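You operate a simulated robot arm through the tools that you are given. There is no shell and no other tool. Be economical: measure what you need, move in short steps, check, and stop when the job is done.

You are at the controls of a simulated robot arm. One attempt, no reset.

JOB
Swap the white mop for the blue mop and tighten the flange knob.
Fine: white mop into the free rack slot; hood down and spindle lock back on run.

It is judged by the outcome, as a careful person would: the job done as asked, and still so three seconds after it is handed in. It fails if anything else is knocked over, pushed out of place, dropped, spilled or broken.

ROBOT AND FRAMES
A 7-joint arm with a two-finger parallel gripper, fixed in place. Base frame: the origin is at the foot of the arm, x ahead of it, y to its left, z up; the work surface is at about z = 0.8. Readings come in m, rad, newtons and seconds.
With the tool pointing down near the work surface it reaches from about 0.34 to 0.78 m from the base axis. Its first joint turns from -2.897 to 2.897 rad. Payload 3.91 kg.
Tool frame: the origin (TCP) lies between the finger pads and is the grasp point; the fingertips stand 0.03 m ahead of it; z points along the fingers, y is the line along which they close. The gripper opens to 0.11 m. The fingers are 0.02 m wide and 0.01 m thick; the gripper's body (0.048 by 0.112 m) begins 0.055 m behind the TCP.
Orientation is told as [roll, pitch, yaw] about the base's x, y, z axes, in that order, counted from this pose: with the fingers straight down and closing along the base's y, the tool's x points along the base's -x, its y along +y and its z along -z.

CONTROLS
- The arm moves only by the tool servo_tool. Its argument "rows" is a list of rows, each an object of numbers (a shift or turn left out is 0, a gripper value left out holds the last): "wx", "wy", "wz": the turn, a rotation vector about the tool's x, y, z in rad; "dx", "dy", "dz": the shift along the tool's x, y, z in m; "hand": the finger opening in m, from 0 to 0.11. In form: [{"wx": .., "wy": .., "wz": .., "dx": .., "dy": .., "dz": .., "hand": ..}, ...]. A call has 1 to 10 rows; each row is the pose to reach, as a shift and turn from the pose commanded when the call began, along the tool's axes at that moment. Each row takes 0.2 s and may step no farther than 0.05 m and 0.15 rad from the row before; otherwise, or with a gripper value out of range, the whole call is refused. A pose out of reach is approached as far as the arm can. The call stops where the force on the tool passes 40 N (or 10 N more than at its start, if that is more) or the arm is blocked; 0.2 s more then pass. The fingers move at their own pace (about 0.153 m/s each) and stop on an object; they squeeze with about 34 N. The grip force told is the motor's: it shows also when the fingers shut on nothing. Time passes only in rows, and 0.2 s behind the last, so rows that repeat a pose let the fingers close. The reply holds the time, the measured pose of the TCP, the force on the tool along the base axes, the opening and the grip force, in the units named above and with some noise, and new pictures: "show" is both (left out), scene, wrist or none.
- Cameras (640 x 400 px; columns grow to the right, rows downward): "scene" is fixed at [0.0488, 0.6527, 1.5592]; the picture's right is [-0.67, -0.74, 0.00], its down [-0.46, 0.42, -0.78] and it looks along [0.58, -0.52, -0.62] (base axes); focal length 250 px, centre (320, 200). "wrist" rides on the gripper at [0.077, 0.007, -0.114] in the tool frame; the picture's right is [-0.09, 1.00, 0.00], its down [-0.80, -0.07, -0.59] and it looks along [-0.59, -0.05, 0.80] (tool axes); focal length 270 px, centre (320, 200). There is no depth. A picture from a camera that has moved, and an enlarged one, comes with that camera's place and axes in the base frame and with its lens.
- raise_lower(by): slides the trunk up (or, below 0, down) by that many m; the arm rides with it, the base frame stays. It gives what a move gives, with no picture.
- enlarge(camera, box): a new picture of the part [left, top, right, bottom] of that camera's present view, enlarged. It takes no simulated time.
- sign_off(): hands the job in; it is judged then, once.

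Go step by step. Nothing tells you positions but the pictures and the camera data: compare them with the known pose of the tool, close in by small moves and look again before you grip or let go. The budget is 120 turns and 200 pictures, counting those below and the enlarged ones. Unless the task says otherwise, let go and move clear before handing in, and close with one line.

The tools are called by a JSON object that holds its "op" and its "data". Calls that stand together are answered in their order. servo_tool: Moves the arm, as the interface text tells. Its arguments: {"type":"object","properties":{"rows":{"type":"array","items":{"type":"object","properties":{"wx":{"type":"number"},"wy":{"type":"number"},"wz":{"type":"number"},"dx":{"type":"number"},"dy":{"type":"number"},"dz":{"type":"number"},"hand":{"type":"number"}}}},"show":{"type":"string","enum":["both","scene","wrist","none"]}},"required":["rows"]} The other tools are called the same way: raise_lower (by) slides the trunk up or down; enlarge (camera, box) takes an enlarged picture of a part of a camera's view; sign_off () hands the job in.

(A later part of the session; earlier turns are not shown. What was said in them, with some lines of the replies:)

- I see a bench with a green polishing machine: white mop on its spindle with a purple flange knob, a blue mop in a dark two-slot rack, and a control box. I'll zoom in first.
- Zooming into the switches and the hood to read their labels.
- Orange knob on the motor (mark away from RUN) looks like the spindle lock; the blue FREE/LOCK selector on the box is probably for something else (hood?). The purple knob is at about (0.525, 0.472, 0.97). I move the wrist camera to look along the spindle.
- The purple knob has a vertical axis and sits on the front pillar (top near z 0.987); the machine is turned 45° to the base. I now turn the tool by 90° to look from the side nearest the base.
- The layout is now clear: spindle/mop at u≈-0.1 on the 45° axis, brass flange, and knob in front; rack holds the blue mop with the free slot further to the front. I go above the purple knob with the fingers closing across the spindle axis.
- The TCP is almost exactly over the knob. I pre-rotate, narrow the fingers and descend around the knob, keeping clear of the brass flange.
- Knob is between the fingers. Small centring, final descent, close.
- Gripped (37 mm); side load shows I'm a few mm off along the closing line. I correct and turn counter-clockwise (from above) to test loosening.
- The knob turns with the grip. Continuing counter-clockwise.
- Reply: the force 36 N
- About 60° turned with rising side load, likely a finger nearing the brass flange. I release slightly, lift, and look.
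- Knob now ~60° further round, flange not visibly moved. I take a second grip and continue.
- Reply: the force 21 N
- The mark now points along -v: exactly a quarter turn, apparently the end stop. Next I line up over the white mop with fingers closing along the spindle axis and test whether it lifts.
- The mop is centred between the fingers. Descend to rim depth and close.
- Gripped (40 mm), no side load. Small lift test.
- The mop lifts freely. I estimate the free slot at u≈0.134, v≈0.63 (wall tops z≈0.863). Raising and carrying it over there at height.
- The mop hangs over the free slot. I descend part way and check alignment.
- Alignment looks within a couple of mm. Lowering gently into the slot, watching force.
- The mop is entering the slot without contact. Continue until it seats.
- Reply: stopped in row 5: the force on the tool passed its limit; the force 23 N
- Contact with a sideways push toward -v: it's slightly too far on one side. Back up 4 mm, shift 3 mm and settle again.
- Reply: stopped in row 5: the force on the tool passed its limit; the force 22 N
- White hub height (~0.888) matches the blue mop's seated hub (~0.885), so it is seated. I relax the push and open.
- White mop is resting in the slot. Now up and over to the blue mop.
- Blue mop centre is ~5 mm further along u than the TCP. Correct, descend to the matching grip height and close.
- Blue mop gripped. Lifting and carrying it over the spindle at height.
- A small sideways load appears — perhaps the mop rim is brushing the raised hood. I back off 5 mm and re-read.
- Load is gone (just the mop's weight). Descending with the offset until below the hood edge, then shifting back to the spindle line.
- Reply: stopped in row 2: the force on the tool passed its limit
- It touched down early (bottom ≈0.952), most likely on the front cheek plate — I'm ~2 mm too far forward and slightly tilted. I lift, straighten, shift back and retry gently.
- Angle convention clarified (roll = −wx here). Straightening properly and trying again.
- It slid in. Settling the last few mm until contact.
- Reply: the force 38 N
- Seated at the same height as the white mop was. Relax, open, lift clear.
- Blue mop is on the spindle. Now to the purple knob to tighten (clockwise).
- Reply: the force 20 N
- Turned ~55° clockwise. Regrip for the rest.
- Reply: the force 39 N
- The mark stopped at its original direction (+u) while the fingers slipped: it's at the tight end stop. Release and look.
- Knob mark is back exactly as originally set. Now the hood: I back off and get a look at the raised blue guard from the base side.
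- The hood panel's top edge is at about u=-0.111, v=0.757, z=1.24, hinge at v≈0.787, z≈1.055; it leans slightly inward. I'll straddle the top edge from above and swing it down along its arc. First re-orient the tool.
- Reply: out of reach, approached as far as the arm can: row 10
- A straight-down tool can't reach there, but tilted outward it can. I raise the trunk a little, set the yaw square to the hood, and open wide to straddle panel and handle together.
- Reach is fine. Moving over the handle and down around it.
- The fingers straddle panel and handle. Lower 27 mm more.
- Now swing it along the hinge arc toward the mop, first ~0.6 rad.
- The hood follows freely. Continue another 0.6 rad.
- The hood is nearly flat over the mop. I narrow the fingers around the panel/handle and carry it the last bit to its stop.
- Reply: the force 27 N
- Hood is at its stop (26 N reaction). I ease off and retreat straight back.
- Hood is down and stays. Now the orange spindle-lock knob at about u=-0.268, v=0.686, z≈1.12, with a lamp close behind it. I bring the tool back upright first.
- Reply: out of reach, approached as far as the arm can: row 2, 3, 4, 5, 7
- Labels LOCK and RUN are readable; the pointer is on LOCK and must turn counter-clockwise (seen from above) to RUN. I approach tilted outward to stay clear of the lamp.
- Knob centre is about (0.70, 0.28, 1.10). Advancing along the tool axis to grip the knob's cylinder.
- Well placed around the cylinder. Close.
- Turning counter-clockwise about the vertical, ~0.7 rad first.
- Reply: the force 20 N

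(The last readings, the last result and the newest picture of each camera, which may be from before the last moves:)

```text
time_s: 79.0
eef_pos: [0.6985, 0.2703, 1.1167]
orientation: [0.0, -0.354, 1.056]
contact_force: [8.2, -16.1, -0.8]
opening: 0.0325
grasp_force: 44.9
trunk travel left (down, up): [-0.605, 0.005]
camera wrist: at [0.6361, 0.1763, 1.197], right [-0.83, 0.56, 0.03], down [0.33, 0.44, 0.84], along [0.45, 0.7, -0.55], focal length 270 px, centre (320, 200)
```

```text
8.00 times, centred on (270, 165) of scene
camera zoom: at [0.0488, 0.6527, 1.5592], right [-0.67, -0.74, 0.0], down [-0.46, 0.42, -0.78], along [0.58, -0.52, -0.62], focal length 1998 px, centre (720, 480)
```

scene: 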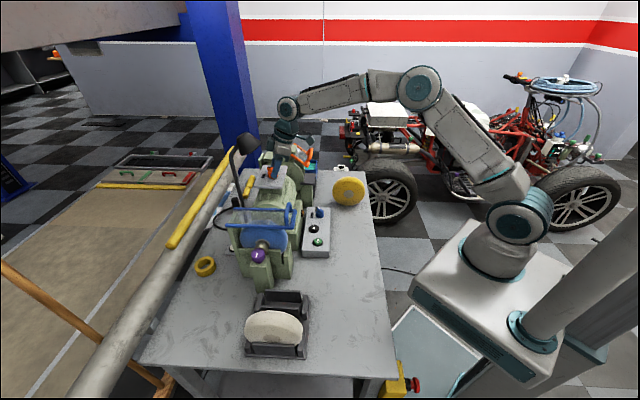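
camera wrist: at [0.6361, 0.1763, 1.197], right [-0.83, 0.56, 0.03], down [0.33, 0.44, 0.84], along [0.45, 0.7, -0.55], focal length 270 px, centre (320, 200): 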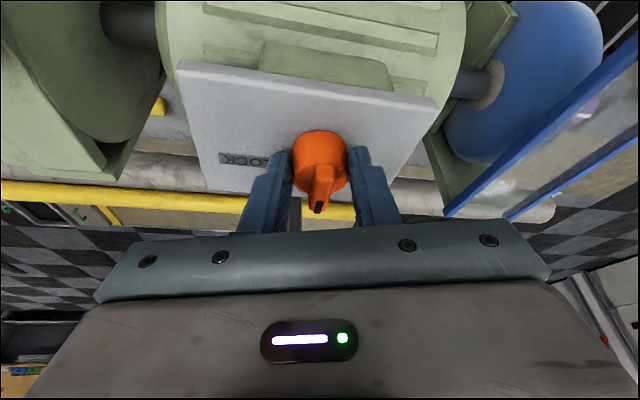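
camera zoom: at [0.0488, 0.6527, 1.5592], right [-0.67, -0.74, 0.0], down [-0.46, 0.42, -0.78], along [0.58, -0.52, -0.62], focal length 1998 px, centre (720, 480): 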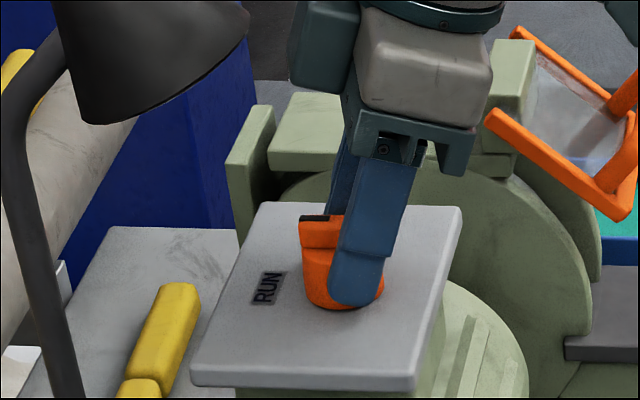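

Still moving with the grip; I go on until it meets its stop.

{"op": "servo_tool", "data": {"rows": [{"dy": -0.003}, {"wx": -0.0414, "wz": -0.1127, "dy": -0.0035}, {"wx": -0.0828, "wz": -0.2254, "dy": -0.004}, {"wx": -0.1242, "wz": -0.338, "dy": -0.0045}]}}

{"op": "enlarge", "data": {"camera": "wrist", "box": [240, 80, 400, 230]}}

{"op": "enlarge", "data": {"camera": "scene", "box": [240, 140, 300, 190]}}

```text
time_s: 80.0
eef_pos: [0.7016, 0.2722, 1.1182]
orientation: [-0.001, -0.353, 1.42]
contact_force: [16.1, -7.7, 1.2]
opening: 0.0327
grasp_force: 45.3
trunk travel left (down, up): [-0.605, 0.005]
camera wrist: at [0.6773, 0.1618, 1.1972], right [-0.97, 0.23, 0.03], down [0.15, 0.53, 0.84], along [0.18, 0.82, -0.55], focal length 270 px, centre (320, 200)
```

scene: 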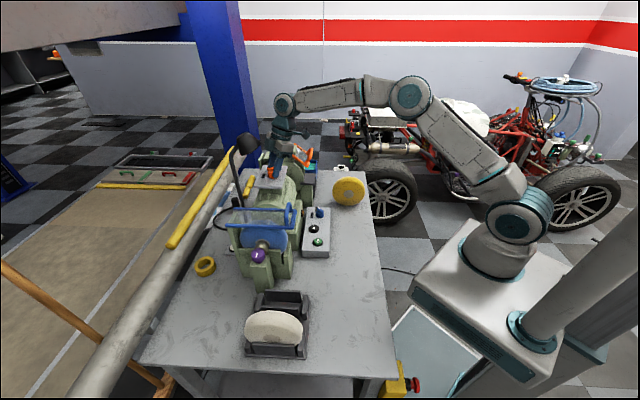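
wrist: 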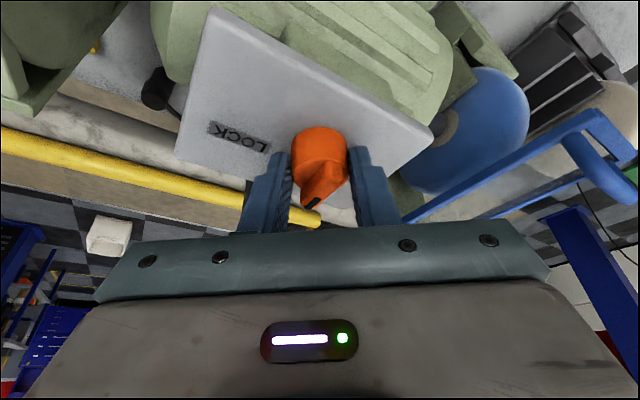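

```text
2.67 times, centred on (320, 155) of wrist
camera zoom: at [0.6773, 0.1618, 1.1972], right [-0.97, 0.23, 0.03], down [0.15, 0.53, 0.84], along [0.18, 0.82, -0.55], focal length 721 px, centre (320, 320)
```

zoom: 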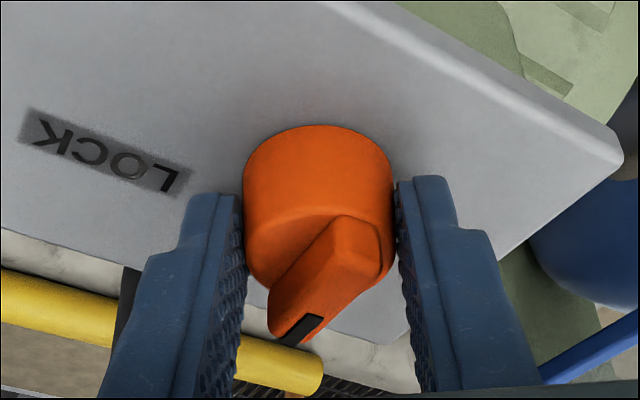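

```text
8.00 times, centred on (270, 165) of scene
camera zoom: at [0.0488, 0.6527, 1.5592], right [-0.67, -0.74, 0.0], down [-0.46, 0.42, -0.78], along [0.58, -0.52, -0.62], focal length 1998 px, centre (720, 480)
```

zoom: 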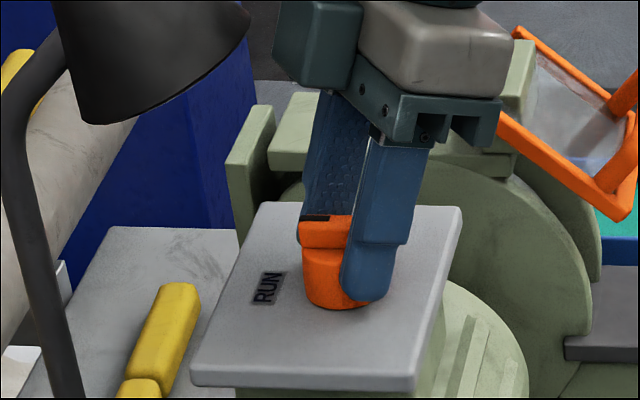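

The knob stayed while the fingers slipped: it is at its RUN stop. Release, back out along the tool axis and look.

{"op": "servo_tool", "data": {"rows": [{"hand": 0.046}, {"hand": 0.048, "dz": -0.02}, {"dz": -0.05}, {"dz": -0.09}, {"dz": -0.13}]}}

{"op": "enlarge", "data": {"camera": "scene", "box": [240, 140, 300, 190]}}

{"op": "enlarge", "data": {"camera": "wrist", "box": [220, 40, 420, 230]}}

```text
time_s: 81.2
eef_pos: [0.6917, 0.2282, 1.2385]
orientation: [0.002, -0.352, 1.422]
contact_force: [0.2, 0.3, -0.6]
opening: 0.0481
grasp_force: 0.0
trunk travel left (down, up): [-0.605, 0.005]
camera wrist: at [0.667, 0.1186, 1.3195], right [-0.97, 0.23, 0.03], down [0.15, 0.53, 0.83], along [0.18, 0.82, -0.55], focal length 270 px, centre (320, 200)
```

scene: 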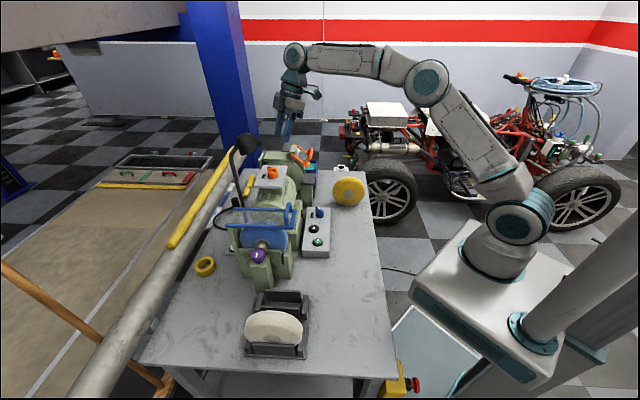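
wrist: 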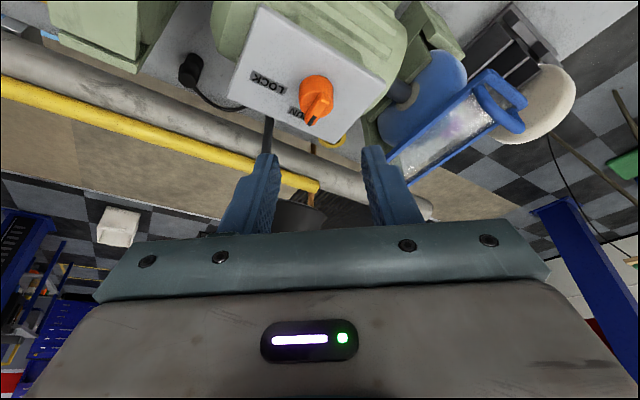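

```text
8.00 times, centred on (270, 165) of scene
camera zoom: at [0.0488, 0.6527, 1.5592], right [-0.67, -0.74, 0.0], down [-0.46, 0.42, -0.78], along [0.58, -0.52, -0.62], focal length 1998 px, centre (720, 480)
```

zoom: 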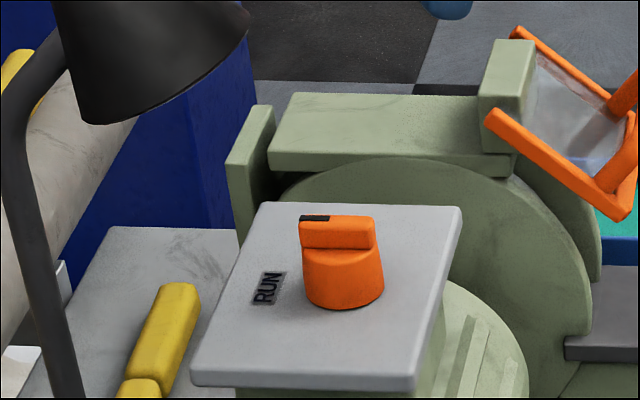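

```text
2.11 times, centred on (320, 135) of wrist
camera zoom: at [0.667, 0.1186, 1.3195], right [-0.97, 0.23, 0.03], down [0.15, 0.53, 0.83], along [0.18, 0.82, -0.55], focal length 569 px, centre (320, 337)
```

zoom: 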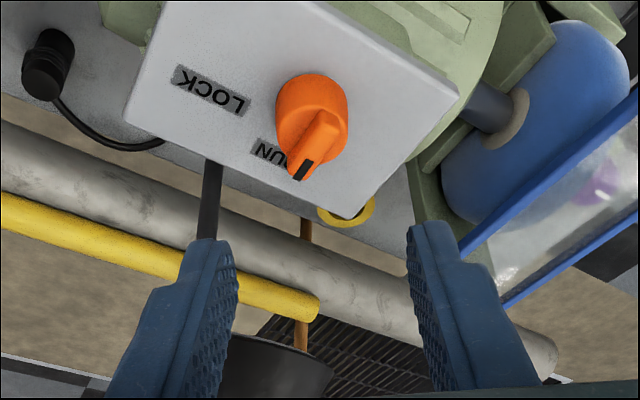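

The pointer is on RUN and stays there. I retreat further and make a final check of everything.

{"op": "servo_tool", "data": {"rows": [{"dz": -0.03, "dx": 0.02}, {"dz": -0.05, "dx": 0.06}, {"dz": -0.06, "dx": 0.1}, {"dz": -0.06, "dx": 0.14}], "show": "scene"}}

{"op": "enlarge", "data": {"camera": "scene", "box": [200, 140, 340, 260]}}

{"op": "enlarge", "data": {"camera": "scene", "box": [200, 240, 340, 370]}}

```text
time_s: 82.2
eef_pos: [0.6695, 0.0758, 1.2467]
orientation: [0.0, -0.353, 1.42]
contact_force: [0.5, 0.2, -0.4]
opening: 0.0479
grasp_force: 0.2
trunk travel left (down, up): [-0.605, 0.005]
```

scene: 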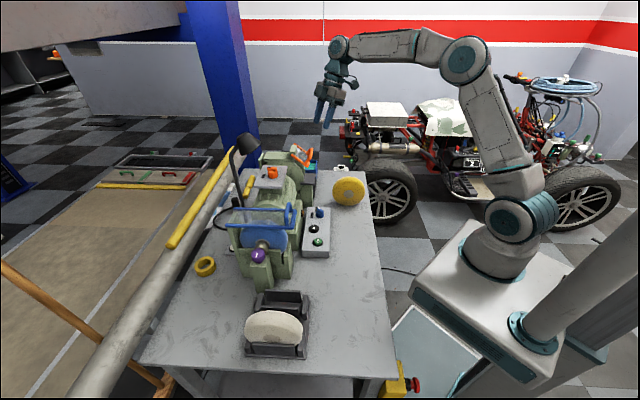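

```text
3.33 times, centred on (270, 200) of scene
camera zoom: at [0.0488, 0.6527, 1.5592], right [-0.67, -0.74, 0.0], down [-0.46, 0.42, -0.78], along [0.58, -0.52, -0.62], focal length 833 px, centre (487, 200)
```

zoom: 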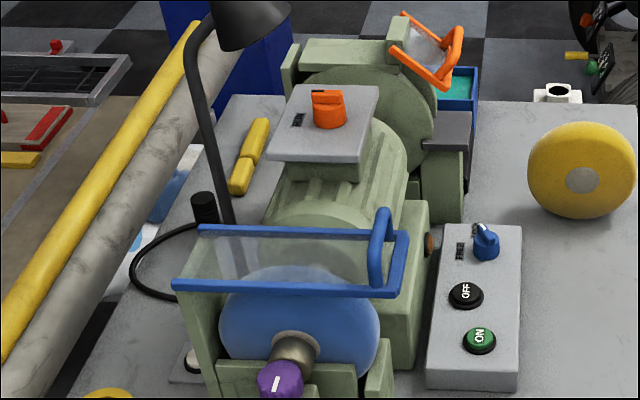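

```text
3.08 times, centred on (270, 305) of scene
camera zoom: at [0.0488, 0.6527, 1.5592], right [-0.67, -0.74, 0.0], down [-0.46, 0.42, -0.78], along [0.58, -0.52, -0.62], focal length 768 px, centre (474, -123)
```

zoom: 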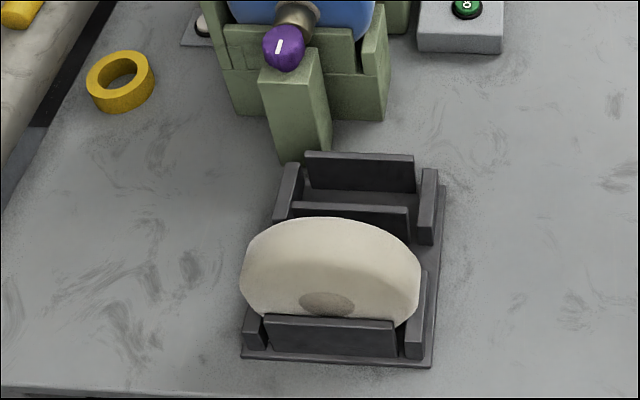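

The blue mop is on the spindle with the knob tight and the hood down. The spindle lock points to RUN, the white mop is in the rack, and the arm is clear. Handing in.

{"op": "sign_off", "data": {}}

```text
The job is handed in.
```

The mops are swapped: the blue one is on the spindle with the flange knob tightened to its stop, and the white one is in the free rack slot. The hood is down, the spindle lock is back on RUN, and the arm is clear.
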